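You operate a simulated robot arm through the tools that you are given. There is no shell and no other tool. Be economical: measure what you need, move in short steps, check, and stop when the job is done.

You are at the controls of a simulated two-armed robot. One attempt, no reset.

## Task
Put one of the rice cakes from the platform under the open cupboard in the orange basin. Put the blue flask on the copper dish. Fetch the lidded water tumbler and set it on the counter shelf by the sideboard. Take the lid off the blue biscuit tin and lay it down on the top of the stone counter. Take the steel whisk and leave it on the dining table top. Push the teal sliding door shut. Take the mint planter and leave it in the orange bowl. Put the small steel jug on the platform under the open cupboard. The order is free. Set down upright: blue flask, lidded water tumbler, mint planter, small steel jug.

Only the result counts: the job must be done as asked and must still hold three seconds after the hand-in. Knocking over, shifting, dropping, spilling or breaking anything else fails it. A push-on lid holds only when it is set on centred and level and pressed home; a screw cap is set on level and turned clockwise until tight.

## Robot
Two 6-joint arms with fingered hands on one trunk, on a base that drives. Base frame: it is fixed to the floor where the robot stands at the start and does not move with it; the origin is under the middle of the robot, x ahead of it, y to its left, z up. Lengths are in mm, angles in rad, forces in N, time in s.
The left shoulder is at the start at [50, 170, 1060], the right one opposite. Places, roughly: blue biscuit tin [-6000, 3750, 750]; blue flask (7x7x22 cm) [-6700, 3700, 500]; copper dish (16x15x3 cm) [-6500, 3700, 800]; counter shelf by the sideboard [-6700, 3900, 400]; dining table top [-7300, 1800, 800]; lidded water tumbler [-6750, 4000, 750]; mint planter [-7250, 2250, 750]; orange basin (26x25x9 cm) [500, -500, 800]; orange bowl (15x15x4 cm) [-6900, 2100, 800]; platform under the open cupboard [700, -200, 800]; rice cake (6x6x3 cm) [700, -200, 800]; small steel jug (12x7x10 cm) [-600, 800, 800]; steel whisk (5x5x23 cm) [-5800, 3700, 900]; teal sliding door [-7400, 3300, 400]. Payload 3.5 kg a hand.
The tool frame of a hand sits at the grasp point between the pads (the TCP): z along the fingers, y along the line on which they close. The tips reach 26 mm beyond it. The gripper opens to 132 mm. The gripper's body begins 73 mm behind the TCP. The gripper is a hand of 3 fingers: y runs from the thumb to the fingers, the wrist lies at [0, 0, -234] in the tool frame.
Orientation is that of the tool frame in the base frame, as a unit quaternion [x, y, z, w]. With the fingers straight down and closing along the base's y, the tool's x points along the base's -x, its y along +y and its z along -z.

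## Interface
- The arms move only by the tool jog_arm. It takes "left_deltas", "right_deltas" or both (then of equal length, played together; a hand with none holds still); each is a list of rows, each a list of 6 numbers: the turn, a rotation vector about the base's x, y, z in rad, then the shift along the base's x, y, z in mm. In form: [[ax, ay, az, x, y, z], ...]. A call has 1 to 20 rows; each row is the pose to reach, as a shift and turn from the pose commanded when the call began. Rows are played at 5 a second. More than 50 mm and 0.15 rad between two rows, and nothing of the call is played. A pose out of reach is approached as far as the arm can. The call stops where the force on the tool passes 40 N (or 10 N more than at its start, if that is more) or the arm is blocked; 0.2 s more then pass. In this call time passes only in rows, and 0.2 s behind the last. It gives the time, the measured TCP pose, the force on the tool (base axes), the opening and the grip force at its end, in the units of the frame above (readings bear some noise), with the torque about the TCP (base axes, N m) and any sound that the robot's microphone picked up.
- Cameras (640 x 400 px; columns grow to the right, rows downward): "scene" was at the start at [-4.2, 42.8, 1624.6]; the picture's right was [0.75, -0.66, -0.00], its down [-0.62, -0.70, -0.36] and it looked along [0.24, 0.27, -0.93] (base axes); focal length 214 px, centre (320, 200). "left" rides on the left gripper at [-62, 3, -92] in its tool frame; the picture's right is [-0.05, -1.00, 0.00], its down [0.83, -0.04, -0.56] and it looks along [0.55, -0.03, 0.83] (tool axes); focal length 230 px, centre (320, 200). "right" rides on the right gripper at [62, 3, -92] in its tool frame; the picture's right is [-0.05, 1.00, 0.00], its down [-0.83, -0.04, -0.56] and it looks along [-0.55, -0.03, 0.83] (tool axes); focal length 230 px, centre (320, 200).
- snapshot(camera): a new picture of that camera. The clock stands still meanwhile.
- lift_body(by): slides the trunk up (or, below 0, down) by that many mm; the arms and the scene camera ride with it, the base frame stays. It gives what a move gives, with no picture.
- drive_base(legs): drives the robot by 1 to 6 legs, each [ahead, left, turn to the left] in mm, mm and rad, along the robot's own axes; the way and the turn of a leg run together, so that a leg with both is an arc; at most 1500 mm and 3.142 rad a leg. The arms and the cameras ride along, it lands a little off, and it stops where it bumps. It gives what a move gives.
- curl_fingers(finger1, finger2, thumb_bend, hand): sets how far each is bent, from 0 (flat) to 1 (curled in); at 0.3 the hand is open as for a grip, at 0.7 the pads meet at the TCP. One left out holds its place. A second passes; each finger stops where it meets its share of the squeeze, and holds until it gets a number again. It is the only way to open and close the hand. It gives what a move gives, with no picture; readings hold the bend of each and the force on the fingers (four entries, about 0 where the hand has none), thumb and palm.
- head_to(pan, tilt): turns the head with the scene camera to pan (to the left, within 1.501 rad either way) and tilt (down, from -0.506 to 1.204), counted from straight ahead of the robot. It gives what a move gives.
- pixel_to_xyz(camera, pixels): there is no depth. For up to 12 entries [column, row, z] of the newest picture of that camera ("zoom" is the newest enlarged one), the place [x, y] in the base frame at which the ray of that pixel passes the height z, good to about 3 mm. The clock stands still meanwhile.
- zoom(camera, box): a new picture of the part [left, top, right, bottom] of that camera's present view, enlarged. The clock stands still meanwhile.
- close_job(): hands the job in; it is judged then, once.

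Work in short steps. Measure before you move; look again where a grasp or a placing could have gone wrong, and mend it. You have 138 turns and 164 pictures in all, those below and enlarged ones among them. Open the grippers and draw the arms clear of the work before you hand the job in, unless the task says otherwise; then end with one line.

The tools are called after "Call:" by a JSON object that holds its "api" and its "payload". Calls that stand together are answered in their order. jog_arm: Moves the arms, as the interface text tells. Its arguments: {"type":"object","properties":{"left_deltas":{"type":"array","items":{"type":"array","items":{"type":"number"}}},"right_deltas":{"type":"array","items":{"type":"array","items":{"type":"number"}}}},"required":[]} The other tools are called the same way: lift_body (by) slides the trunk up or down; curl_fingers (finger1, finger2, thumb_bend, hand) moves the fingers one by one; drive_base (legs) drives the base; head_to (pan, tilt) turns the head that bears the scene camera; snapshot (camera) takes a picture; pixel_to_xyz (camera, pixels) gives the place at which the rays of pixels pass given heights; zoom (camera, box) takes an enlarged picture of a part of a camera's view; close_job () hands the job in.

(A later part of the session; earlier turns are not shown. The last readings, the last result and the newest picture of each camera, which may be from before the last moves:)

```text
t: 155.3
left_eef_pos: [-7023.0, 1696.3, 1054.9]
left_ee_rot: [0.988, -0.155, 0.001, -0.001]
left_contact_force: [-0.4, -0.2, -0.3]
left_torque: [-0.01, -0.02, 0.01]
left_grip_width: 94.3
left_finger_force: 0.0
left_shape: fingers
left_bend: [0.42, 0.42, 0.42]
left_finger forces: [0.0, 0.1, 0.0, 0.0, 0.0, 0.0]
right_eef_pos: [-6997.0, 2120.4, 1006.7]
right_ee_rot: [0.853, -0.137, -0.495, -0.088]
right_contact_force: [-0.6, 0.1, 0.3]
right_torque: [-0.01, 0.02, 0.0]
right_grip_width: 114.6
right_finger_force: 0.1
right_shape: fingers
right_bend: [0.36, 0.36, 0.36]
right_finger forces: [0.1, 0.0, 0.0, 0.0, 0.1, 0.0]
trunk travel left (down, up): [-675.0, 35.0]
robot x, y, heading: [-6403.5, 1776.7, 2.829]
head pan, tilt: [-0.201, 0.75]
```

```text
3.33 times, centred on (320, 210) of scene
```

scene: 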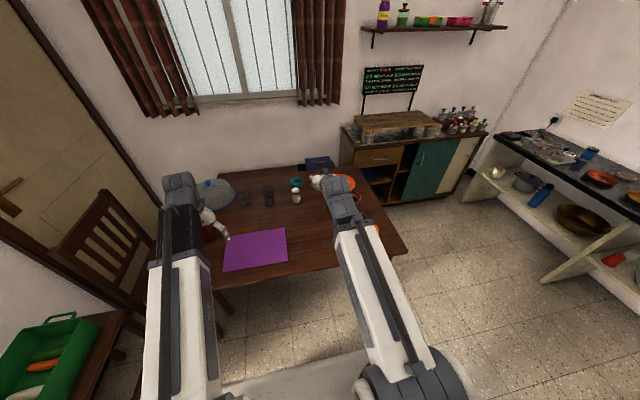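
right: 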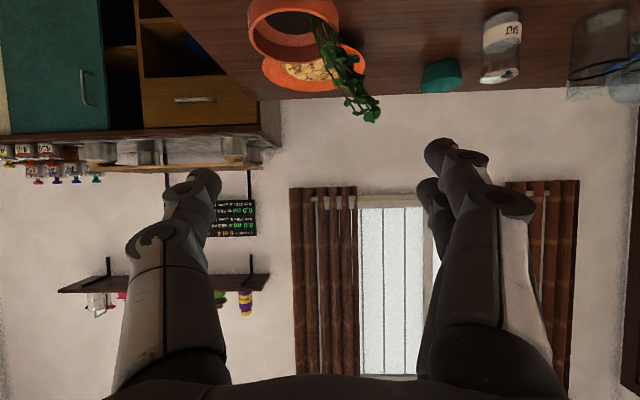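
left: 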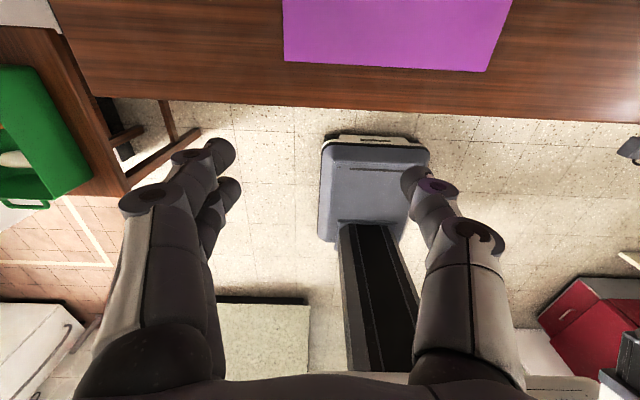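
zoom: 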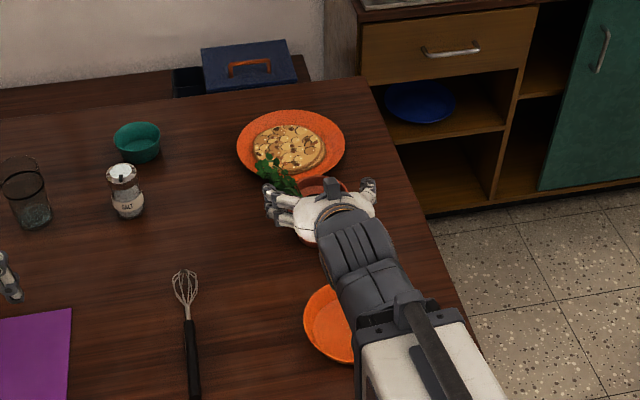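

I go to a pre-grasp point ~150 mm back along the hand axis from the pot and look.

Call:
{"api": "jog_arm", "payload": {"right_deltas": [[0, 0, 0, -4, 10, -40], [0, 0, 0, -8, 21, -80], [0, 0, 0, -11, 31, -122]]}}

Call:
{"api": "snapshot", "payload": {"camera": "right"}}

Call:
{"api": "head_to", "payload": {"pan": -0.15, "tilt": 0.75}}

```text
t: 156.1
left_eef_pos: [-7022.2, 1695.6, 1053.7]
left_ee_rot: [0.988, -0.156, 0.0, 0.001]
left_contact_force: [-0.9, 0.6, -1.1]
left_torque: [0.0, -0.01, -0.02]
left_grip_width: 94.5
left_finger_force: 0.0
left_shape: fingers
left_bend: [0.42, 0.42, 0.42]
left_finger forces: [0.0, 0.0, 0.0, 0.0, 0.0, 0.1]
right_eef_pos: [-7008.5, 2153.1, 886.8]
right_ee_rot: [0.854, -0.135, -0.495, -0.088]
right_contact_force: [-0.8, -0.3, 0.3]
right_torque: [0.0, 0.01, 0.03]
right_grip_width: 114.3
right_finger_force: 0.1
right_shape: fingers
right_bend: [0.36, 0.36, 0.36]
right_finger forces: [0.1, 0.0, 0.0, 0.1, 0.0, 0.1]
trunk travel left (down, up): [-675.0, 35.0]
robot x, y, heading: [-6405.4, 1773.6, 2.824]
head pan, tilt: [-0.201, 0.75]
```

```text
95 pictures are left
```

right: 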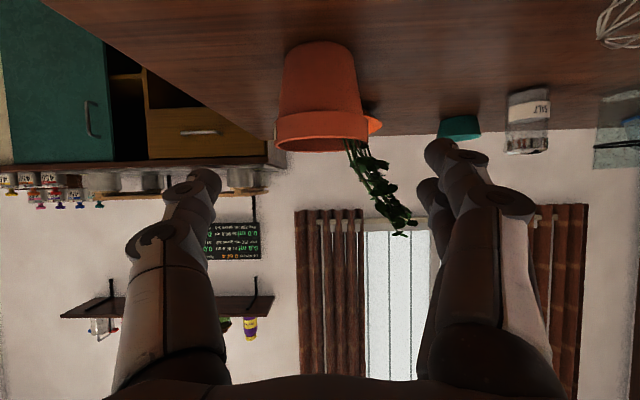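

```text
t: 156.8
left_eef_pos: [-7023.8, 1696.6, 1053.0]
left_ee_rot: [0.988, -0.155, 0.0, 0.0]
left_contact_force: [0.4, 0.7, -0.3]
left_torque: [0.01, 0.01, 0.01]
left_grip_width: 94.5
left_finger_force: 0.1
left_shape: fingers
left_bend: [0.42, 0.42, 0.42]
left_finger forces: [0.0, 0.1, 0.0, 0.0, 0.1, 0.0]
right_eef_pos: [-7007.9, 2153.0, 887.8]
right_ee_rot: [0.853, -0.136, -0.496, -0.088]
right_contact_force: [-1.4, -0.3, 0.0]
right_torque: [-0.01, -0.02, 0.02]
right_grip_width: 114.4
right_finger_force: 0.1
right_shape: fingers
right_bend: [0.36, 0.36, 0.36]
right_finger forces: [0.0, 0.0, 0.1, 0.0, 0.0, 0.0]
trunk travel left (down, up): [-675.0, 35.0]
robot x, y, heading: [-6402.7, 1776.7, 2.83]
head pan, tilt: [-0.15, 0.75]
```

Pot is centred (rim 276–369, col 320). I move in along the axis to TCP ≈(-7131,2195,808).

Call:
{"api": "jog_arm", "payload": {"right_deltas": [[0, 0, 0, -30, 10, -20], [0, 0, 0, -60, 21, -40], [0, 0, 0, -85, 30, -56]]}}

Call:
{"api": "snapshot", "payload": {"camera": "right"}}

```text
t: 157.6
left_eef_pos: [-7023.3, 1695.6, 1054.1]
left_ee_rot: [0.988, -0.157, 0.0, 0.0]
left_contact_force: [0.4, -0.6, 0.0]
left_torque: [-0.02, 0.02, 0.02]
left_grip_width: 94.2
left_finger_force: 0.0
left_shape: fingers
left_bend: [0.42, 0.42, 0.42]
left_finger forces: [0.0, 0.0, 0.0, 0.0, 0.0, 0.0]
right_eef_pos: [-7092.7, 2181.9, 829.6]
right_ee_rot: [0.854, -0.136, -0.495, -0.088]
right_contact_force: [-0.7, 0.9, -0.1]
right_torque: [-0.02, 0.04, 0.04]
right_grip_width: 114.5
right_finger_force: 0.0
right_shape: fingers
right_bend: [0.36, 0.36, 0.36]
right_finger forces: [0.0, 0.0, 0.1, 0.0, 0.0, 0.0]
trunk travel left (down, up): [-675.0, 35.0]
robot x, y, heading: [-6407.1, 1776.9, 2.827]
head pan, tilt: [-0.15, 0.75]
```

```text
94 pictures are left
```

right: 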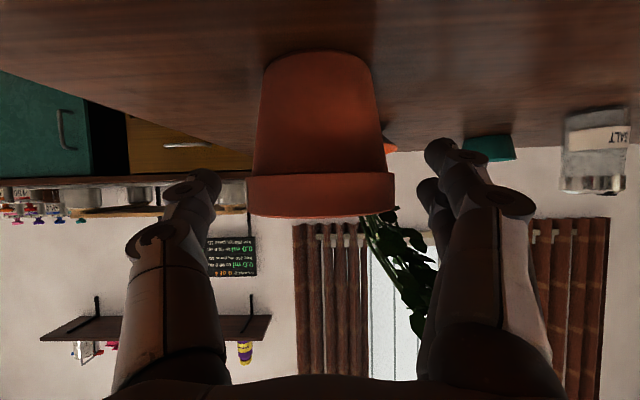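

I continue 40 mm forward and 27 mm down, then close.

Call:
{"api": "jog_arm", "payload": {"right_deltas": [[0, 0, 0, -14, 5, -10], [0, 0, 0, -28, 9, -20], [0, 0, 0, -39, 13, -27]]}}

Call:
{"api": "snapshot", "payload": {"camera": "right"}}

```text
t: 158.4
left_eef_pos: [-7022.3, 1695.9, 1054.1]
left_ee_rot: [0.988, -0.156, -0.001, 0.0]
left_contact_force: [0.4, 0.8, 0.2]
left_torque: [0.01, -0.02, 0.03]
left_grip_width: 94.5
left_finger_force: 0.0
left_shape: fingers
left_bend: [0.42, 0.42, 0.42]
left_finger forces: [0.0, 0.0, 0.0, 0.0, 0.0, 0.1]
right_eef_pos: [-7132.5, 2195.0, 802.3]
right_ee_rot: [0.854, -0.136, -0.495, -0.088]
right_contact_force: [0.0, 1.0, -1.0]
right_torque: [-0.02, -0.03, -0.03]
right_grip_width: 114.7
right_finger_force: 0.0
right_shape: fingers
right_bend: [0.36, 0.36, 0.36]
right_finger forces: [0.0, 0.0, 0.0, 0.0, 0.0, 0.0]
trunk travel left (down, up): [-675.0, 35.0]
robot x, y, heading: [-6404.8, 1772.2, 2.828]
head pan, tilt: [-0.15, 0.75]
```

```text
93 pictures are left
```

right: 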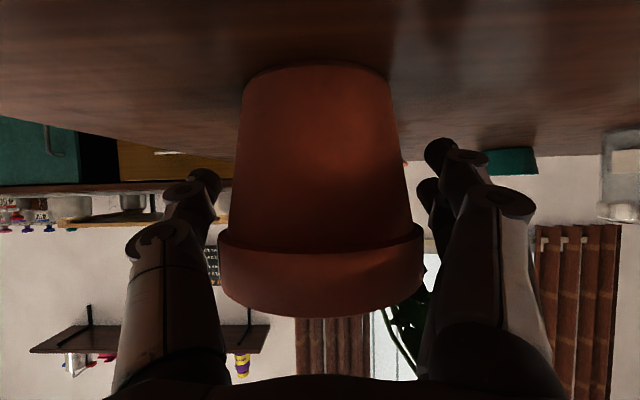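

Pot body is between thumb and fingers. Close and lift 70 mm.

Call:
{"api": "curl_fingers", "payload": {"hand": "right", "finger1": 0.62, "finger2": 0.62, "thumb_bend": 0.62}}

Call:
{"api": "jog_arm", "payload": {"right_deltas": [[0, 0, 0, 0, 0, 12], [0, 0, 0, 0, 0, 40], [0, 0, 0, 0, 0, 75]]}}

Call:
{"api": "snapshot", "payload": {"camera": "right"}}

Call:
{"api": "zoom", "payload": {"camera": "scene", "box": [240, 140, 400, 260]}}

```text
t: 159.4
left_eef_pos: [-7022.7, 1697.5, 1053.1]
left_ee_rot: [0.988, -0.156, 0.0, 0.0]
left_contact_force: [-0.4, 0.3, 0.0]
left_torque: [0.0, 0.0, 0.04]
left_grip_width: 94.5
left_finger_force: 0.0
left_shape: fingers
left_bend: [0.42, 0.42, 0.42]
left_finger forces: [0.1, 0.1, 0.1, 0.0, 0.0, 0.1]
right_eef_pos: [-7132.4, 2193.5, 802.4]
right_ee_rot: [0.853, -0.135, -0.496, -0.088]
right_contact_force: [0.4, 1.6, 0.6]
right_torque: [-0.14, -0.32, 0.15]
right_grip_width: 80.7
right_finger_force: 27.5
right_shape: fingers
right_bend: [0.47, 0.47, 0.53]
right_finger forces: [11.9, 14.9, 0.1, 0.0, 27.5, 0.1]
trunk travel left (down, up): [-675.0, 35.0]
robot x, y, heading: [-6403.1, 1772.7, 2.825]
head pan, tilt: [-0.15, 0.75]
```

```text
t: 160.2
left_eef_pos: [-7023.5, 1695.2, 1054.6]
left_ee_rot: [0.988, -0.155, 0.0, 0.0]
left_contact_force: [-0.2, 0.1, -0.4]
left_torque: [-0.02, 0.01, 0.02]
left_grip_width: 94.5
left_finger_force: 0.0
left_shape: fingers
left_bend: [0.42, 0.42, 0.42]
left_finger forces: [0.1, 0.0, 0.0, 0.0, 0.1, 0.0]
right_eef_pos: [-7131.8, 2194.6, 877.6]
right_ee_rot: [0.854, -0.136, -0.494, -0.089]
right_contact_force: [-0.5, 0.6, -6.5]
right_torque: [0.03, -0.05, 0.0]
right_grip_width: 80.8
right_finger_force: 27.4
right_shape: fingers
right_bend: [0.46, 0.47, 0.53]
right_finger forces: [12.2, 15.3, 0.0, 0.0, 27.2, 0.1]
trunk travel left (down, up): [-675.0, 35.0]
robot x, y, heading: [-6403.7, 1779.5, 2.832]
head pan, tilt: [-0.15, 0.75]
```

```text
92 pictures are left
```

right: 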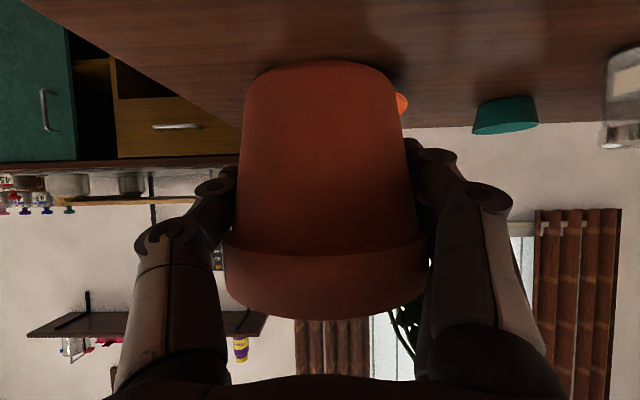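

```text
3.33 times, centred on (320, 200) of scene
```

zoom: 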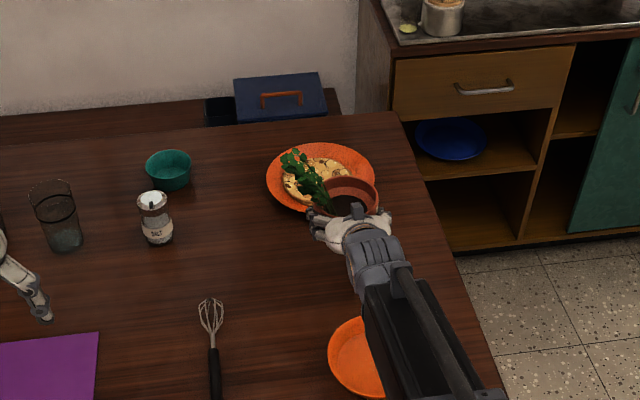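

Planter is held upright. The bowl is partly hidden in the scene view, so I use the left camera to locate it.

Call:
{"api": "snapshot", "payload": {"camera": "left"}}

Call:
{"api": "pixel_to_xyz", "payload": {"camera": "zoom", "pixels": [[328, 352, 797], [365, 316, 797], [350, 395, 790]]}}

```text
90 pictures are left
```

left: 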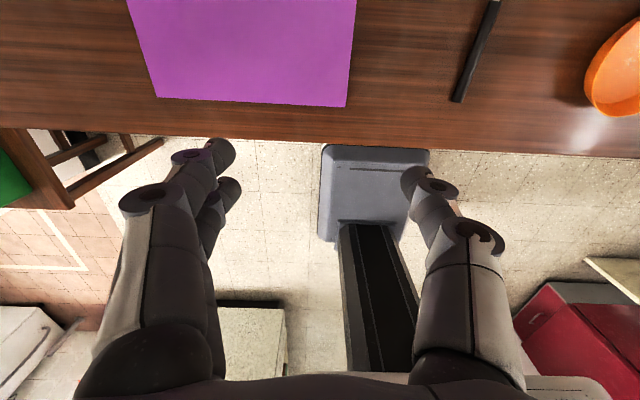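

```text
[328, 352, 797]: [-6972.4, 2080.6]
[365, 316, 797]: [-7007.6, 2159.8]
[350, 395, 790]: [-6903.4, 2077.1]
```

I shift the left hand 130 mm right to see the entire bowl.

Call:
{"api": "jog_arm", "payload": {"left_deltas": [[0, 0, 0, 13, 41, 0], [0, 0, 0, 27, 82, 0], [0, 0, 0, 40, 124, 0]]}}

Call:
{"api": "snapshot", "payload": {"camera": "left"}}

```text
t: 161.0
left_eef_pos: [-6979.9, 1822.2, 1052.3]
left_ee_rot: [0.988, -0.156, 0.0, 0.0]
left_contact_force: [-0.4, -0.1, 0.1]
left_torque: [-0.05, 0.0, -0.03]
left_grip_width: 94.2
left_finger_force: 0.1
left_shape: fingers
left_bend: [0.42, 0.42, 0.42]
left_finger forces: [0.0, 0.0, 0.0, 0.0, 0.1, 0.0]
right_eef_pos: [-7131.6, 2194.4, 878.4]
right_ee_rot: [0.854, -0.136, -0.495, -0.088]
right_contact_force: [0.4, 0.5, -6.2]
right_torque: [-0.02, -0.09, -0.01]
right_grip_width: 80.9
right_finger_force: 27.5
right_shape: fingers
right_bend: [0.46, 0.47, 0.53]
right_finger forces: [12.1, 15.3, 0.0, 0.0, 27.2, 0.0]
trunk travel left (down, up): [-675.0, 35.0]
robot x, y, heading: [-6402.8, 1775.2, 2.828]
head pan, tilt: [-0.15, 0.75]
```

```text
89 pictures are left
```

left: 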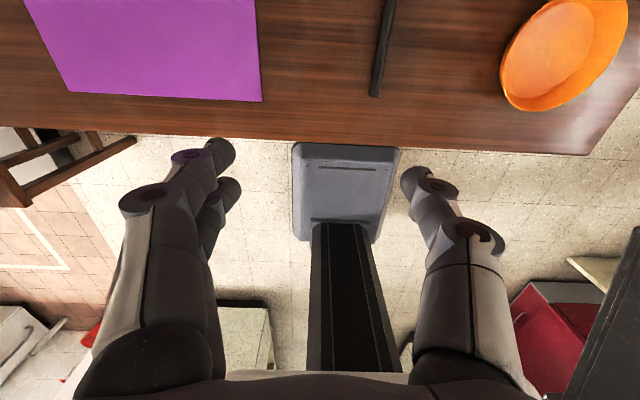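

Call:
{"api": "pixel_to_xyz", "payload": {"camera": "left", "pixels": [[549, 47, 764], [503, 80, 764], [595, 12, 764], [537, 111, 797], [632, 25, 797], [501, 75, 797]]}}

```text
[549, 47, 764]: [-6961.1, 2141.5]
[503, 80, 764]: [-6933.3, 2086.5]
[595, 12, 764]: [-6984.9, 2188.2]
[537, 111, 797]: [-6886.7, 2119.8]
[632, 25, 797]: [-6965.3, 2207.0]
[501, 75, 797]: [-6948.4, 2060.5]
```

Bowl centre ≈(-6959,2141). I drive back 120 (arms ride along), then correct with the arm.

Call:
{"api": "drive_base", "payload": {"legs": [[-120, 0, 0]]}}

```text
t: 162.2
left_eef_pos: [-6867.1, 1785.9, 1053.9]
left_ee_rot: [0.988, -0.156, 0.0, 0.0]
left_contact_force: [0.9, -0.3, 0.3]
left_torque: [0.03, 0.02, 0.01]
left_grip_width: 94.6
left_finger_force: 0.2
left_shape: fingers
left_bend: [0.42, 0.42, 0.42]
left_finger forces: [0.0, 0.1, 0.1, 0.0, 0.0, 0.0]
right_eef_pos: [-7016.6, 2158.9, 879.6]
right_ee_rot: [0.853, -0.136, -0.496, -0.088]
right_contact_force: [0.5, 0.4, -6.0]
right_torque: [0.0, -0.1, -0.02]
right_grip_width: 80.8
right_finger_force: 27.3
right_shape: fingers
right_bend: [0.46, 0.47, 0.53]
right_finger forces: [12.1, 15.2, 0.0, 0.1, 27.1, 0.1]
trunk travel left (down, up): [-675.0, 35.0]
robot x, y, heading: [-6294.8, 1741.3, 2.826]
head pan, tilt: [-0.15, 0.75]
```

Now shift (+58,-18) to the bowl centre and lower to z≈825, then look.

Call:
{"api": "jog_arm", "payload": {"right_deltas": [[0, 0, 0, 29, -9, 0], [0, 0, 0, 57, -18, 0], [0, 0, 0, 57, -18, -25], [0, 0, 0, 57, -18, -50]]}}

Call:
{"api": "snapshot", "payload": {"camera": "right"}}

Call:
{"api": "zoom", "payload": {"camera": "scene", "box": [260, 140, 420, 260]}}

```text
t: 163.2
left_eef_pos: [-6867.6, 1786.0, 1053.5]
left_ee_rot: [0.988, -0.157, 0.0, 0.001]
left_contact_force: [0.3, 0.0, 0.2]
left_torque: [-0.03, -0.02, 0.01]
left_grip_width: 94.2
left_finger_force: 0.1
left_shape: fingers
left_bend: [0.42, 0.42, 0.42]
left_finger forces: [0.0, 0.0, 0.1, 0.0, 0.1, 0.1]
right_eef_pos: [-6960.4, 2141.9, 826.7]
right_ee_rot: [0.854, -0.136, -0.495, -0.088]
right_contact_force: [-0.5, 0.0, -6.1]
right_torque: [-0.01, -0.05, 0.01]
right_grip_width: 80.9
right_finger_force: 27.0
right_shape: fingers
right_bend: [0.46, 0.47, 0.53]
right_finger forces: [12.2, 15.4, 0.1, 0.1, 27.1, 0.0]
trunk travel left (down, up): [-675.0, 35.0]
robot x, y, heading: [-6288.6, 1735.6, 2.827]
head pan, tilt: [-0.15, 0.75]
```

```text
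88 pictures are left
```

right: 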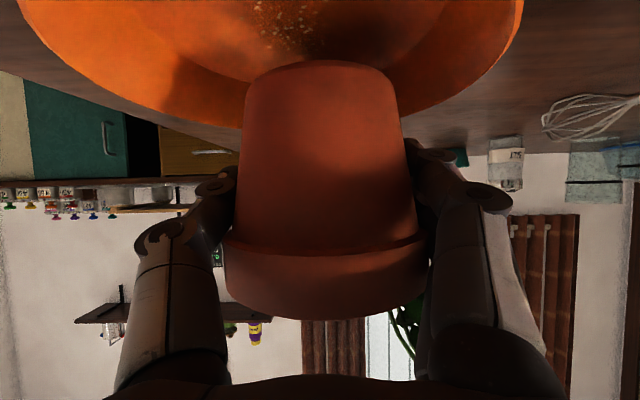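

```text
3.33 times, centred on (340, 200) of scene
```

zoom: 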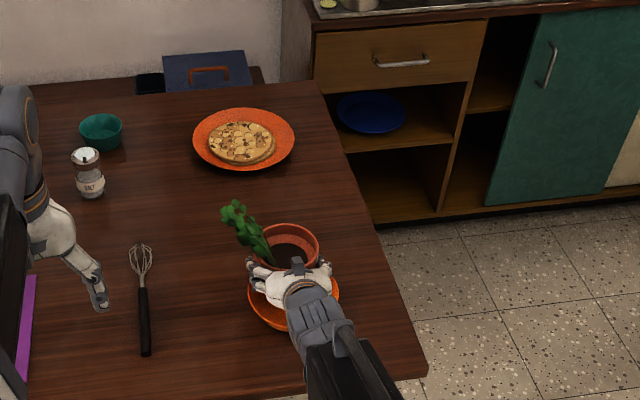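

I check the bowl's position against the pot from this view: rim extremes (522,8) and (20,5), bottom specks (290,10).

Call:
{"api": "pixel_to_xyz", "payload": {"camera": "right", "pixels": [[522, 8, 797], [20, 5, 797], [290, 20, 764], [245, 80, 782], [390, 80, 782], [252, 150, 797]]}}

Call:
{"api": "pixel_to_xyz", "payload": {"camera": "zoom", "pixels": [[248, 292, 797], [338, 292, 797], [275, 325, 797]]}}

```text
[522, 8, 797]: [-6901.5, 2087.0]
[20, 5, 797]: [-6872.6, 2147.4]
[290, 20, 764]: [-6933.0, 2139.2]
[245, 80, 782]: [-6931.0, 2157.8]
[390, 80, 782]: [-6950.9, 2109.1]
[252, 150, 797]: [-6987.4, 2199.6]
```

```text
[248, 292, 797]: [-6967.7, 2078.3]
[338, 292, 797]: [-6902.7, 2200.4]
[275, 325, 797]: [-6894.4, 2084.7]
```

Call:
{"api": "pixel_to_xyz", "payload": {"camera": "zoom", "pixels": [[291, 246, 865], [293, 295, 797], [285, 331, 797], [292, 224, 865]]}}

Call:
{"api": "zoom", "payload": {"camera": "scene", "box": [310, 190, 370, 245]}}

```text
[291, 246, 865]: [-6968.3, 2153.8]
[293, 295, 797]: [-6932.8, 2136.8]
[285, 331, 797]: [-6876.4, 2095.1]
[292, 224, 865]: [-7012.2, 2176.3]
```

```text
7.27 times, centred on (340, 218) of scene
```

zoom: 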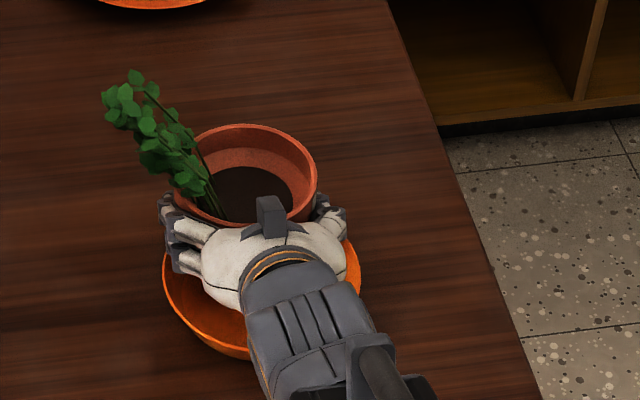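

Several estimates put the bowl centre near (-6943,2139), ~20 mm nearer the robot than the pot. I shift by that and lower 14, then feel.

Call:
{"api": "jog_arm", "payload": {"right_deltas": [[0, 0, 0, 19, -6, 0], [0, 0, 0, 19, -6, -8], [0, 0, 0, 19, -6, -14]]}}

Call:
{"api": "snapshot", "payload": {"camera": "right"}}

Call:
{"api": "snapshot", "payload": {"camera": "left"}}

```text
t: 164.0
left_eef_pos: [-6867.6, 1786.6, 1052.2]
left_ee_rot: [0.988, -0.157, 0.0, 0.0]
left_contact_force: [-0.1, 0.4, 0.0]
left_torque: [0.02, 0.0, 0.0]
left_grip_width: 94.5
left_finger_force: 0.0
left_shape: fingers
left_bend: [0.42, 0.42, 0.42]
left_finger forces: [0.0, 0.0, 0.0, 0.1, 0.0, 0.0]
right_eef_pos: [-6941.6, 2134.6, 814.0]
right_ee_rot: [0.853, -0.137, -0.495, -0.089]
right_contact_force: [-0.3, 0.5, -6.7]
right_torque: [0.03, -0.06, 0.0]
right_grip_width: 80.9
right_finger_force: 26.7
right_shape: fingers
right_bend: [0.46, 0.47, 0.53]
right_finger forces: [12.2, 15.3, 0.0, 0.0, 27.0, 0.1]
trunk travel left (down, up): [-675.0, 35.0]
robot x, y, heading: [-6289.9, 1737.6, 2.825]
head pan, tilt: [-0.15, 0.75]
```

```text
85 pictures are left
```

right: 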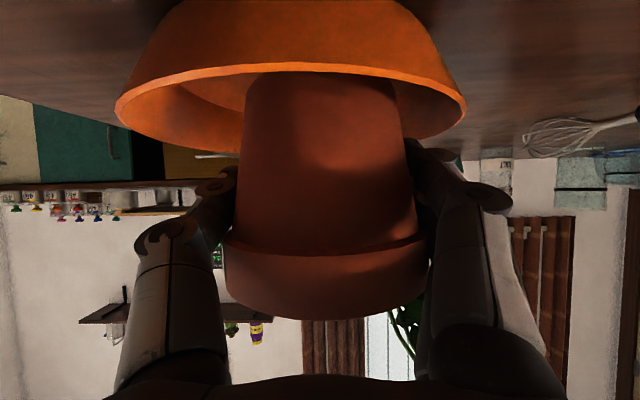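

```text
84 pictures are left
```

left: 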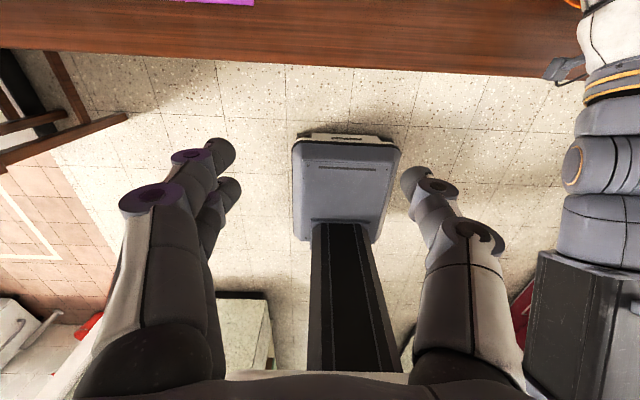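

Pot is inside the rim; the bowl's centre (col 291) is ~12 mm to the right of the pot (322). I shift 10 mm right and lower in 2 mm rows.

Call:
{"api": "jog_arm", "payload": {"right_deltas": [[0, 0, 0, 3, 10, 0], [0, 0, 0, 3, 10, -3], [0, 0, 0, 3, 10, -5], [0, 0, 0, 3, 10, -7], [0, 0, 0, 3, 10, -9]]}}

Call:
{"api": "snapshot", "payload": {"camera": "right"}}

```text
t: 165.2
left_eef_pos: [-6868.1, 1786.3, 1052.8]
left_ee_rot: [0.988, -0.157, 0.0, 0.0]
left_contact_force: [-0.7, 0.0, 0.0]
left_torque: [-0.01, 0.02, -0.01]
left_grip_width: 94.5
left_finger_force: 0.1
left_shape: fingers
left_bend: [0.42, 0.42, 0.42]
left_finger forces: [0.0, 0.0, 0.0, 0.1, 0.0, 0.0]
right_eef_pos: [-6939.8, 2145.3, 806.6]
right_ee_rot: [0.853, -0.137, -0.496, -0.089]
right_contact_force: [-0.6, 0.5, -1.6]
right_torque: [-0.11, 0.02, 0.02]
right_grip_width: 80.5
right_finger_force: 26.4
right_shape: fingers
right_bend: [0.46, 0.47, 0.53]
right_finger forces: [11.9, 14.2, 0.0, 0.0, 26.9, 0.0]
right hand out of reach, approached as far as the arm can: row 1
trunk travel left (down, up): [-675.0, 35.0]
robot x, y, heading: [-6293.0, 1738.9, 2.828]
head pan, tilt: [-0.15, 0.75]
```

```text
83 pictures are left
```

right: 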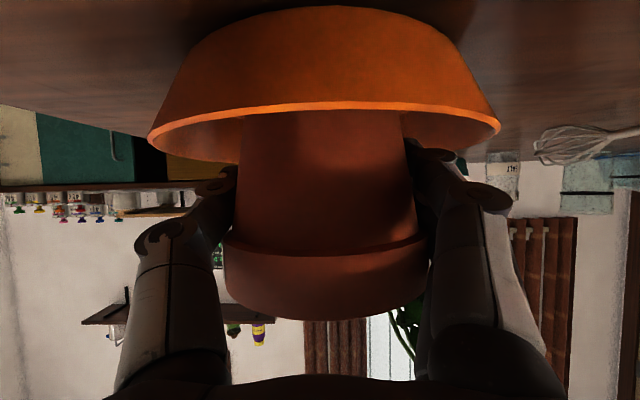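

Centred, and weight is transferring (−6.5→−1.6 N). Lower 2 mm more and release.

Call:
{"api": "jog_arm", "payload": {"right_deltas": [[0, 0, 0, 0, 0, -1], [0, 0, 0, 0, 0, -2]]}}

Call:
{"api": "curl_fingers", "payload": {"hand": "right", "finger1": 0.38, "finger2": 0.38, "thumb_bend": 0.38}}

Call:
{"api": "snapshot", "payload": {"camera": "right"}}

```text
t: 165.8
left_eef_pos: [-6867.4, 1786.0, 1053.5]
left_ee_rot: [0.988, -0.157, 0.0, 0.001]
left_contact_force: [-0.3, 0.3, -0.6]
left_torque: [0.01, 0.01, 0.01]
left_grip_width: 94.6
left_finger_force: 0.1
left_shape: fingers
left_bend: [0.42, 0.42, 0.42]
left_finger forces: [0.1, 0.0, 0.0, 0.0, 0.0, 0.1]
right_eef_pos: [-6938.5, 2144.2, 805.5]
right_ee_rot: [0.852, -0.136, -0.497, -0.089]
right_contact_force: [0.7, 1.6, 9.7]
right_torque: [-0.26, 0.22, -0.04]
right_grip_width: 80.5
right_finger_force: 24.6
right_shape: fingers
right_bend: [0.46, 0.47, 0.53]
right_finger forces: [10.9, 12.5, 0.1, 0.0, 26.6, 0.0]
trunk travel left (down, up): [-675.0, 35.0]
robot x, y, heading: [-6288.6, 1739.1, 2.831]
head pan, tilt: [-0.15, 0.75]
```

```text
t: 166.8
left_eef_pos: [-6866.9, 1785.7, 1051.9]
left_ee_rot: [0.987, -0.158, 0.0, 0.0]
left_contact_force: [0.1, -0.8, 0.7]
left_torque: [-0.02, 0.01, 0.02]
left_grip_width: 94.6
left_finger_force: 0.1
left_shape: fingers
left_bend: [0.42, 0.42, 0.42]
left_finger forces: [0.1, 0.0, 0.0, 0.0, 0.0, 0.0]
right_eef_pos: [-6939.4, 2145.4, 803.8]
right_ee_rot: [0.853, -0.137, -0.495, -0.089]
right_contact_force: [1.4, 2.3, -0.4]
right_torque: [0.06, -0.04, -0.01]
right_grip_width: 103.5
right_finger_force: 1.7
right_shape: fingers
right_bend: [0.41, 0.38, 0.38]
right_finger forces: [2.0, 0.1, 0.1, 0.0, 0.0, 0.0]
trunk travel left (down, up): [-675.0, 35.0]
robot x, y, heading: [-6293.0, 1740.1, 2.823]
head pan, tilt: [-0.15, 0.75]
```

```text
82 pictures are left
```

right: 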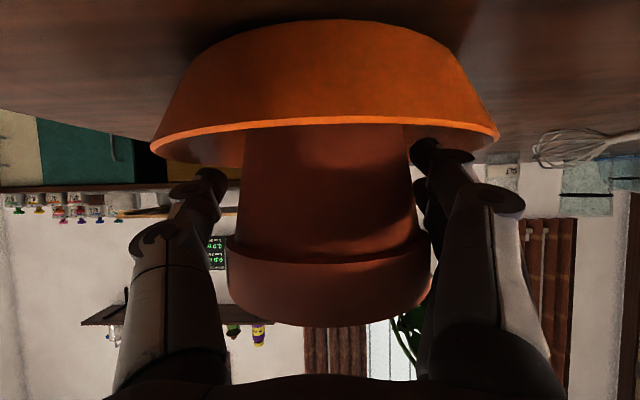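

Finger1 touches lightly; I relax it a little, then rise 12 mm and withdraw back along the hand axis.

Call:
{"api": "curl_fingers", "payload": {"hand": "right", "finger1": 0.42, "finger2": 0.41, "thumb_bend": 0.4}}

Call:
{"api": "jog_arm", "payload": {"right_deltas": [[0, 0, 0, 0, 0, 6], [0, 0, 0, 0, 0, 12]]}}

Call:
{"api": "snapshot", "payload": {"camera": "right"}}

```text
t: 167.8
left_eef_pos: [-6866.8, 1785.5, 1052.6]
left_ee_rot: [0.988, -0.157, 0.0, 0.0]
left_contact_force: [0.8, -0.1, 0.6]
left_torque: [0.0, -0.01, -0.03]
left_grip_width: 94.2
left_finger_force: 0.0
left_shape: fingers
left_bend: [0.42, 0.42, 0.42]
left_finger forces: [0.0, 0.0, 0.1, 0.0, 0.0, 0.0]
right_eef_pos: [-6939.2, 2144.2, 803.5]
right_ee_rot: [0.853, -0.137, -0.495, -0.089]
right_contact_force: [-0.3, -0.8, -0.5]
right_torque: [0.01, 0.01, 0.0]
right_grip_width: 98.8
right_finger_force: 0.2
right_shape: fingers
right_bend: [0.42, 0.41, 0.4]
right_finger forces: [0.0, 0.1, 0.0, 0.0, 0.0, 0.0]
trunk travel left (down, up): [-675.0, 35.0]
robot x, y, heading: [-6294.5, 1739.6, 2.828]
head pan, tilt: [-0.15, 0.75]
```

```text
t: 168.4
left_eef_pos: [-6867.9, 1785.8, 1051.9]
left_ee_rot: [0.988, -0.157, -0.001, 0.0]
left_contact_force: [-0.1, -0.6, 0.4]
left_torque: [-0.02, 0.01, 0.0]
left_grip_width: 94.7
left_finger_force: 0.2
left_shape: fingers
left_bend: [0.42, 0.42, 0.42]
left_finger forces: [0.0, 0.0, 0.0, 0.1, 0.1, 0.0]
right_eef_pos: [-6939.9, 2145.1, 815.4]
right_ee_rot: [0.854, -0.137, -0.494, -0.089]
right_contact_force: [-0.7, -1.6, -1.5]
right_torque: [0.05, 0.0, 0.01]
right_grip_width: 98.7
right_finger_force: 0.0
right_shape: fingers
right_bend: [0.42, 0.4, 0.4]
right_finger forces: [0.1, 1.3, 0.0, 0.0, 0.1, 0.0]
trunk travel left (down, up): [-675.0, 35.0]
robot x, y, heading: [-6289.7, 1737.3, 2.823]
head pan, tilt: [-0.15, 0.75]
```

```text
81 pictures are left
```

right: 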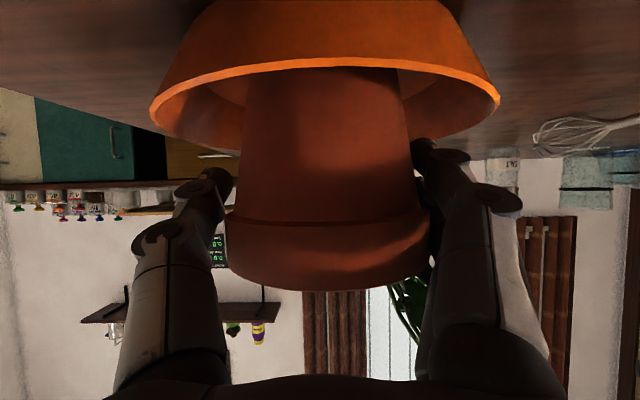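

Tips are above the bowl rim now. I open wider and withdraw by driving the base back 200.

Call:
{"api": "curl_fingers", "payload": {"hand": "right", "finger1": 0.34, "finger2": 0.34, "thumb_bend": 0.34}}

Call:
{"api": "drive_base", "payload": {"legs": [[-200, 0, 0]]}}

Call:
{"api": "head_to", "payload": {"pan": -0.4, "tilt": 0.6}}

Call:
{"api": "snapshot", "payload": {"camera": "scene"}}

```text
t: 169.4
left_eef_pos: [-6867.2, 1785.6, 1053.9]
left_ee_rot: [0.988, -0.157, 0.0, 0.0]
left_contact_force: [0.3, -0.2, 0.0]
left_torque: [-0.01, 0.01, 0.0]
left_grip_width: 94.2
left_finger_force: 0.1
left_shape: fingers
left_bend: [0.42, 0.42, 0.42]
left_finger forces: [0.0, 0.0, 0.1, 0.0, 0.0, 0.1]
right_eef_pos: [-6938.4, 2146.0, 815.2]
right_ee_rot: [0.853, -0.136, -0.496, -0.089]
right_contact_force: [0.2, 0.1, 0.0]
right_torque: [0.01, -0.02, 0.0]
right_grip_width: 120.9
right_finger_force: 0.0
right_shape: fingers
right_bend: [0.34, 0.34, 0.34]
right_finger forces: [0.0, 0.1, 0.1, 0.0, 0.0, 0.0]
trunk travel left (down, up): [-675.0, 35.0]
robot x, y, heading: [-6290.1, 1743.5, 2.823]
head pan, tilt: [-0.15, 0.75]
```

```text
t: 171.0
left_eef_pos: [-6675.5, 1723.8, 1052.5]
left_ee_rot: [0.987, -0.158, 0.0, 0.0]
left_contact_force: [0.0, -0.3, -0.4]
left_torque: [0.01, 0.01, 0.0]
left_grip_width: 94.4
left_finger_force: 0.0
left_shape: fingers
left_bend: [0.42, 0.42, 0.42]
left_finger forces: [0.0, 0.0, 0.0, 0.0, 0.0, 0.1]
right_eef_pos: [-6743.9, 2082.5, 815.9]
right_ee_rot: [0.853, -0.137, -0.495, -0.089]
right_contact_force: [-0.1, -0.8, 1.0]
right_torque: [0.01, 0.04, -0.03]
right_grip_width: 120.9
right_finger_force: 0.0
right_shape: fingers
right_bend: [0.34, 0.34, 0.34]
right_finger forces: [0.1, 0.0, 0.1, 0.0, 0.0, 0.0]
trunk travel left (down, up): [-675.0, 35.0]
robot x, y, heading: [-6096.4, 1676.7, 2.826]
head pan, tilt: [-0.15, 0.75]
```

```text
t: 171.8
left_eef_pos: [-6674.9, 1723.8, 1053.2]
left_ee_rot: [0.988, -0.157, -0.001, -0.001]
left_contact_force: [0.7, -0.9, 0.6]
left_torque: [0.01, 0.01, -0.01]
left_grip_width: 94.2
left_finger_force: 0.0
left_shape: fingers
left_bend: [0.42, 0.42, 0.42]
left_finger forces: [0.0, 0.0, 0.0, 0.0, 0.1, 0.1]
right_eef_pos: [-6743.8, 2082.7, 815.7]
right_ee_rot: [0.853, -0.137, -0.495, -0.089]
right_contact_force: [0.5, 0.0, 0.0]
right_torque: [0.02, -0.04, 0.01]
right_grip_width: 120.9
right_finger_force: 0.0
right_shape: fingers
right_bend: [0.34, 0.34, 0.34]
right_finger forces: [0.0, 0.0, 0.1, 0.0, 0.0, 0.0]
trunk travel left (down, up): [-675.0, 35.0]
robot x, y, heading: [-6094.1, 1673.3, 2.827]
head pan, tilt: [-0.4, 0.6]
```

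```text
80 pictures are left
```

scene: 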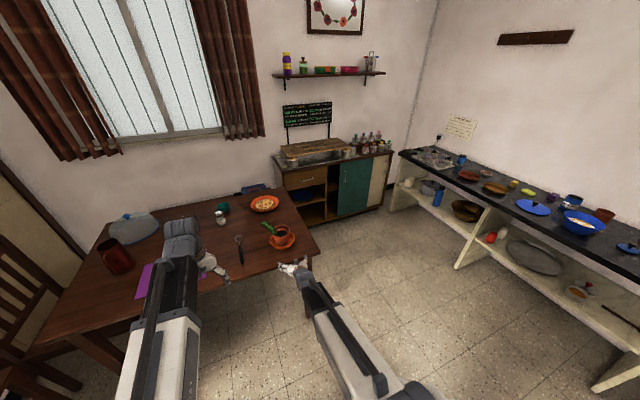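

Planter stands in the bowl. I zoom on the sideboard with the teal door.

Call:
{"api": "zoom", "payload": {"camera": "scene", "box": [265, 135, 405, 235]}}

Call:
{"api": "pixel_to_xyz", "payload": {"camera": "scene", "pixels": [[337, 216, 80], [368, 207, 80], [300, 227, 0], [380, 205, 0], [341, 173, 500], [279, 168, 800], [393, 155, 800]]}}

```text
4.00 times, centred on (335, 185) of scene
```

zoom: 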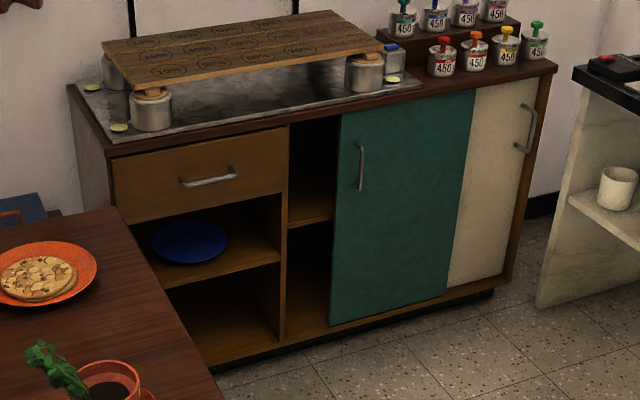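

```text
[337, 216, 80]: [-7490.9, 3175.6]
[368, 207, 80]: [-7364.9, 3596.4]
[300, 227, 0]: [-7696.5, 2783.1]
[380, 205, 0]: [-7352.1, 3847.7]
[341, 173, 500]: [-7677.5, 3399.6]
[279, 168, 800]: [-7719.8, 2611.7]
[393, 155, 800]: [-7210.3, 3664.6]
```

The teal door must slide left (toward the table) by ~150 mm; it has a vertical bar handle. I set the right hand back upright and tilt the left hand to point forward for pushing.

Call:
{"api": "jog_arm", "payload": {"left_deltas": [[0.044, 0.136, 0, -14, 4, -4], [0.088, 0.272, 0, -28, 9, -8], [0.132, 0.407, 0, -42, 13, -12], [0.177, 0.543, 0, -56, 18, -16], [0.221, 0.679, 0, -70, 22, -20], [0.265, 0.815, 0, -84, 27, -24], [0.309, 0.951, 0, -98, 31, -28], [0.353, 1.087, 0, -112, 36, -32], [0.397, 1.222, 0, -126, 40, -36], [0.441, 1.358, 0, -136, 44, -40], [0.485, 1.494, 0, -143, 46, -45]], "right_deltas": [[-0.041, -0.125, 0, 0, 0, 20], [-0.081, -0.249, 0, 0, 0, 40], [-0.122, -0.374, 0, 0, 0, 60], [-0.162, -0.498, 0, 0, 0, 80], [-0.203, -0.623, 0, 0, 0, 100], [-0.243, -0.747, 0, 0, 0, 120], [-0.284, -0.872, 0, 0, 0, 140], [-0.324, -0.996, 0, 0, 0, 160], [-0.324, -0.996, 0, 0, 0, 175], [-0.324, -0.996, 0, 0, 0, 190], [-0.324, -0.996, 0, 0, 0, 205]]}}

Call:
{"api": "snapshot", "payload": {"camera": "scene"}}

```text
t: 174.2
left_eef_pos: [-6802.4, 1775.4, 1025.4]
left_ee_rot: [0.78, -0.14, -0.6, -0.111]
left_contact_force: [0.6, 0.3, -1.1]
left_torque: [0.04, 0.0, -0.02]
left_grip_width: 94.5
left_finger_force: 0.1
left_shape: fingers
left_bend: [0.42, 0.42, 0.42]
left_finger forces: [0.0, 0.0, 0.0, 0.0, 0.1, 0.0]
left hand out of reach, approached as far as the arm can: row 10, 11
right_eef_pos: [-6744.9, 2082.7, 1020.8]
right_ee_rot: [0.988, -0.153, -0.001, -0.011]
right_contact_force: [-0.2, -1.4, -0.3]
right_torque: [-0.02, -0.01, 0.02]
right_grip_width: 120.8
right_finger_force: 0.0
right_shape: fingers
right_bend: [0.34, 0.34, 0.34]
right_finger forces: [0.1, 0.0, 0.0, 0.0, 0.1, 0.0]
trunk travel left (down, up): [-675.0, 35.0]
robot x, y, heading: [-6099.1, 1677.1, 2.825]
head pan, tilt: [-0.4, 0.6]
```

```text
78 pictures are left
```

scene: 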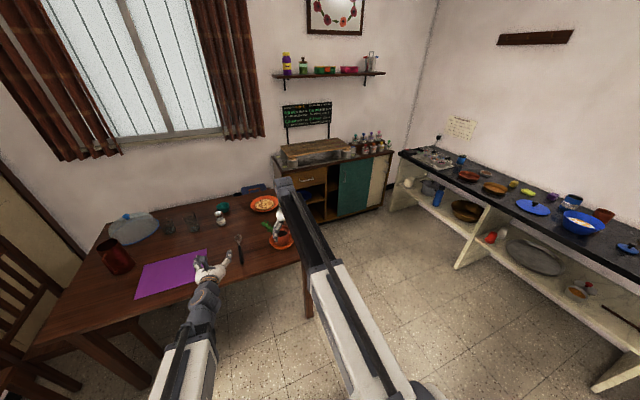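

Left hand points forward (75°). I strafe right 1150 and drive ahead 900 to stand before the teal door, then look.

Call:
{"api": "drive_base", "payload": {"legs": [[0, -1150, 0], [880, 0, 0]]}}

Call:
{"api": "head_to", "payload": {"pan": 0.05, "tilt": 0.75}}

Call:
{"api": "snapshot", "payload": {"camera": "scene"}}

Call:
{"api": "snapshot", "payload": {"camera": "left"}}

```text
t: 184.3
left_eef_pos: [-7282.7, 3130.5, 1024.4]
left_ee_rot: [0.782, -0.134, -0.6, -0.106]
left_contact_force: [0.4, 0.5, 0.3]
left_torque: [0.0, -0.01, 0.01]
left_grip_width: 94.5
left_finger_force: 0.1
left_shape: fingers
left_bend: [0.42, 0.42, 0.42]
left_finger forces: [0.0, 0.1, 0.0, 0.0, 0.0, 0.1]
right_eef_pos: [-7231.2, 3439.9, 1019.9]
right_ee_rot: [0.989, -0.145, -0.003, -0.011]
right_contact_force: [-0.2, -0.6, 0.4]
right_torque: [-0.02, 0.0, 0.0]
right_grip_width: 120.7
right_finger_force: 0.0
right_shape: fingers
right_bend: [0.34, 0.34, 0.34]
right_finger forces: [0.0, 0.1, 0.0, 0.0, 0.0, 0.1]
trunk travel left (down, up): [-675.0, 35.0]
robot x, y, heading: [-6579.9, 3040.8, 2.841]
head pan, tilt: [-0.4, 0.6]
```

```text
t: 185.2
left_eef_pos: [-7283.3, 3130.9, 1026.0]
left_ee_rot: [0.781, -0.133, -0.601, -0.106]
left_contact_force: [0.4, -0.5, 0.3]
left_torque: [0.02, -0.03, -0.02]
left_grip_width: 94.5
left_finger_force: 0.0
left_shape: fingers
left_bend: [0.42, 0.42, 0.42]
left_finger forces: [0.0, 0.0, 0.1, 0.0, 0.0, 0.1]
right_eef_pos: [-7232.1, 3438.6, 1020.7]
right_ee_rot: [0.989, -0.146, -0.002, -0.011]
right_contact_force: [-0.1, 0.1, 0.2]
right_torque: [-0.02, 0.0, 0.02]
right_grip_width: 121.1
right_finger_force: 0.0
right_shape: fingers
right_bend: [0.34, 0.34, 0.34]
right_finger forces: [0.0, 0.0, 0.0, 0.1, 0.1, 0.0]
trunk travel left (down, up): [-675.0, 35.0]
robot x, y, heading: [-6576.6, 3041.8, 2.843]
head pan, tilt: [0.051, 0.75]
```

```text
77 pictures are left
```

scene: 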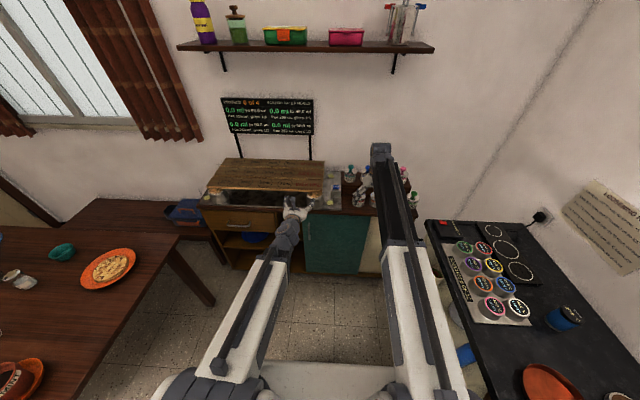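

```text
76 pictures are left
```

left: 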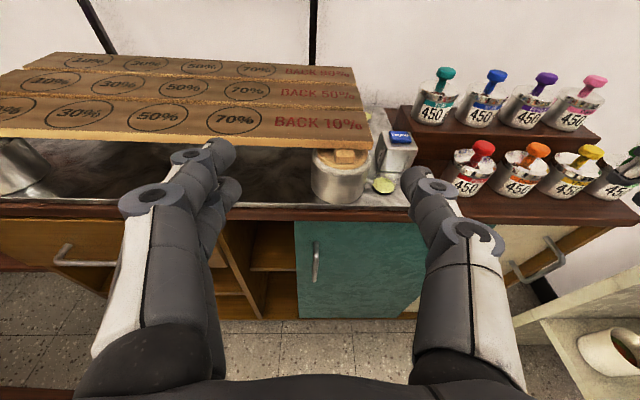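

Handle at (317,262), estimated z≈566 and u≈8085. I lower the trunk 440, narrow the left fingers, and look again.

Call:
{"api": "lift_body", "payload": {"by": -440}}

Call:
{"api": "curl_fingers", "payload": {"hand": "left", "finger1": 0.54, "finger2": 0.54, "thumb_bend": 0.54}}

Call:
{"api": "snapshot", "payload": {"camera": "left"}}

```text
refused: -440 is not a number from -400 to 400
```

```text
t: 186.2
left_eef_pos: [-7283.2, 3130.6, 1025.2]
left_ee_rot: [0.781, -0.134, -0.601, -0.107]
left_contact_force: [-0.7, -0.3, 0.7]
left_torque: [-0.02, 0.01, -0.01]
left_grip_width: 55.1
left_finger_force: 0.0
left_shape: fingers
left_bend: [0.54, 0.54, 0.54]
left_finger forces: [0.0, 0.0, 0.1, 0.0, 0.1, 0.0]
right_eef_pos: [-7231.4, 3438.6, 1020.4]
right_ee_rot: [0.989, -0.145, -0.002, -0.011]
right_contact_force: [-0.8, 0.8, 0.3]
right_torque: [0.0, -0.02, 0.0]
right_grip_width: 120.8
right_finger_force: 0.0
right_shape: fingers
right_bend: [0.34, 0.34, 0.34]
right_finger forces: [0.0, 0.0, 0.1, 0.1, 0.0, 0.0]
trunk travel left (down, up): [-675.0, 35.0]
robot x, y, heading: [-6578.2, 3039.5, 2.839]
head pan, tilt: [0.051, 0.75]
```

```text
75 pictures are left
```

left: 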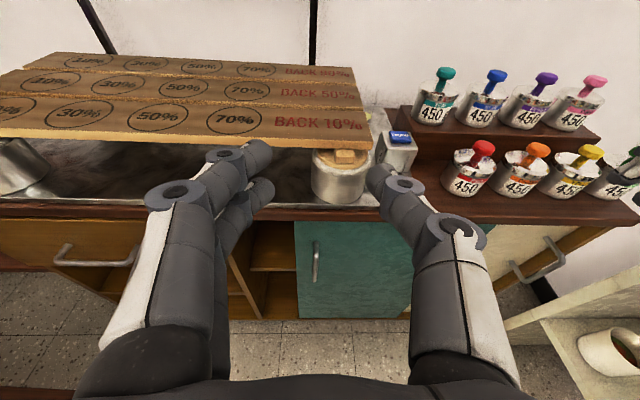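

The limit is 400 per call; lower by 400 and look.

Call:
{"api": "lift_body", "payload": {"by": -400}}

Call:
{"api": "snapshot", "payload": {"camera": "left"}}

```text
t: 190.0
left_eef_pos: [-7283.1, 3129.6, 626.1]
left_ee_rot: [0.781, -0.134, -0.6, -0.106]
left_contact_force: [-0.1, -0.8, 0.0]
left_torque: [0.02, 0.01, -0.01]
left_grip_width: 55.1
left_finger_force: 0.1
left_shape: fingers
left_bend: [0.54, 0.54, 0.54]
left_finger forces: [0.1, 0.0, 0.0, 0.0, 0.0, 0.0]
right_eef_pos: [-7232.4, 3439.6, 620.4]
right_ee_rot: [0.989, -0.145, -0.001, -0.011]
right_contact_force: [0.3, -0.1, -0.2]
right_torque: [0.0, -0.03, 0.0]
right_grip_width: 121.0
right_finger_force: 0.0
right_shape: fingers
right_bend: [0.34, 0.34, 0.34]
right_finger forces: [0.0, 0.0, 0.1, 0.0, 0.0, 0.0]
trunk travel left (down, up): [-275.0, 435.0]
robot x, y, heading: [-6579.3, 3042.2, 2.84]
head pan, tilt: [0.051, 0.75]
```

```text
74 pictures are left
```

left: 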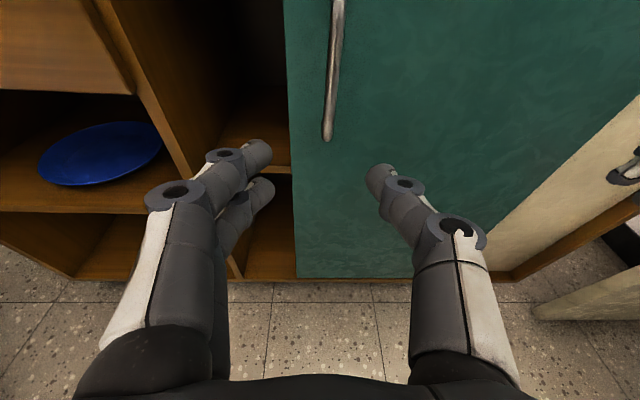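

The handle is between the fingers (col ≈332) with z ≈540–680. I jog the left hand forward 120 and look.

Call:
{"api": "jog_arm", "payload": {"left_deltas": [[0, 0, 0, -38, 12, 0], [0, 0, 0, -76, 24, 0], [0, 0, 0, -114, 36, 0]]}}

Call:
{"api": "snapshot", "payload": {"camera": "left"}}

```text
t: 190.8
left_eef_pos: [-7399.6, 3166.4, 625.3]
left_ee_rot: [0.781, -0.133, -0.601, -0.106]
left_contact_force: [0.0, -0.1, 1.1]
left_torque: [-0.03, -0.01, -0.02]
left_grip_width: 55.3
left_finger_force: 0.1
left_shape: fingers
left_bend: [0.54, 0.54, 0.54]
left_finger forces: [0.1, 0.0, 0.1, 0.0, 0.1, 0.1]
right_eef_pos: [-7231.0, 3438.4, 619.9]
right_ee_rot: [0.989, -0.146, -0.002, -0.011]
right_contact_force: [0.4, 0.7, -0.1]
right_torque: [-0.01, -0.01, 0.02]
right_grip_width: 120.8
right_finger_force: 0.1
right_shape: fingers
right_bend: [0.34, 0.34, 0.34]
right_finger forces: [0.0, 0.0, 0.0, 0.0, 0.1, 0.0]
trunk travel left (down, up): [-275.0, 435.0]
robot x, y, heading: [-6581.3, 3042.1, 2.842]
head pan, tilt: [0.051, 0.75]
```

```text
73 pictures are left
```

left: 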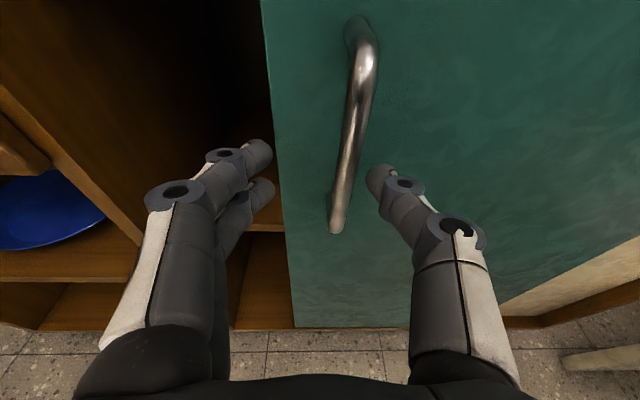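

By two views the handle bar is ≈20 mm ahead of the TCP. I move 18 mm forward and 10 right so that fingers straddle it, and look.

Call:
{"api": "jog_arm", "payload": {"left_deltas": [[0, 0, 0, 3, 10, 0], [0, 0, 0, -7, 13, 0], [0, 0, 0, -14, 15, 0]]}}

Call:
{"api": "snapshot", "payload": {"camera": "left"}}

```text
t: 191.6
left_eef_pos: [-7412.5, 3181.0, 625.2]
left_ee_rot: [0.782, -0.134, -0.6, -0.106]
left_contact_force: [-0.1, -1.2, 0.4]
left_torque: [0.02, -0.01, -0.02]
left_grip_width: 55.2
left_finger_force: 0.0
left_shape: fingers
left_bend: [0.54, 0.54, 0.54]
left_finger forces: [0.0, 0.0, 0.1, 0.0, 0.0, 0.0]
right_eef_pos: [-7232.9, 3440.1, 621.2]
right_ee_rot: [0.989, -0.145, -0.002, -0.011]
right_contact_force: [0.3, 0.1, -0.8]
right_torque: [-0.01, 0.0, -0.02]
right_grip_width: 121.0
right_finger_force: 0.0
right_shape: fingers
right_bend: [0.34, 0.34, 0.34]
right_finger forces: [0.1, 0.0, 0.0, 0.0, 0.0, 0.1]
trunk travel left (down, up): [-275.0, 435.0]
robot x, y, heading: [-6576.2, 3043.1, 2.839]
head pan, tilt: [0.051, 0.75]
```

```text
72 pictures are left
```

left: 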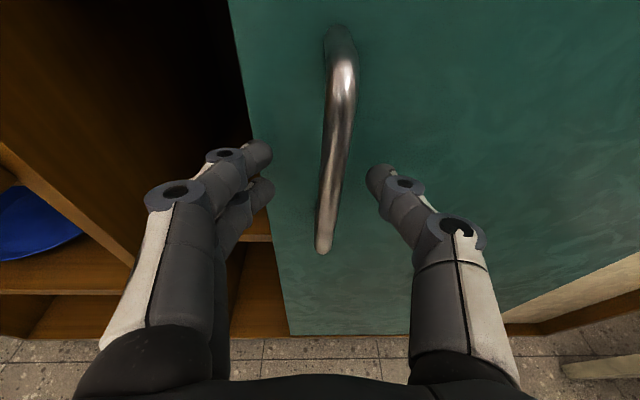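

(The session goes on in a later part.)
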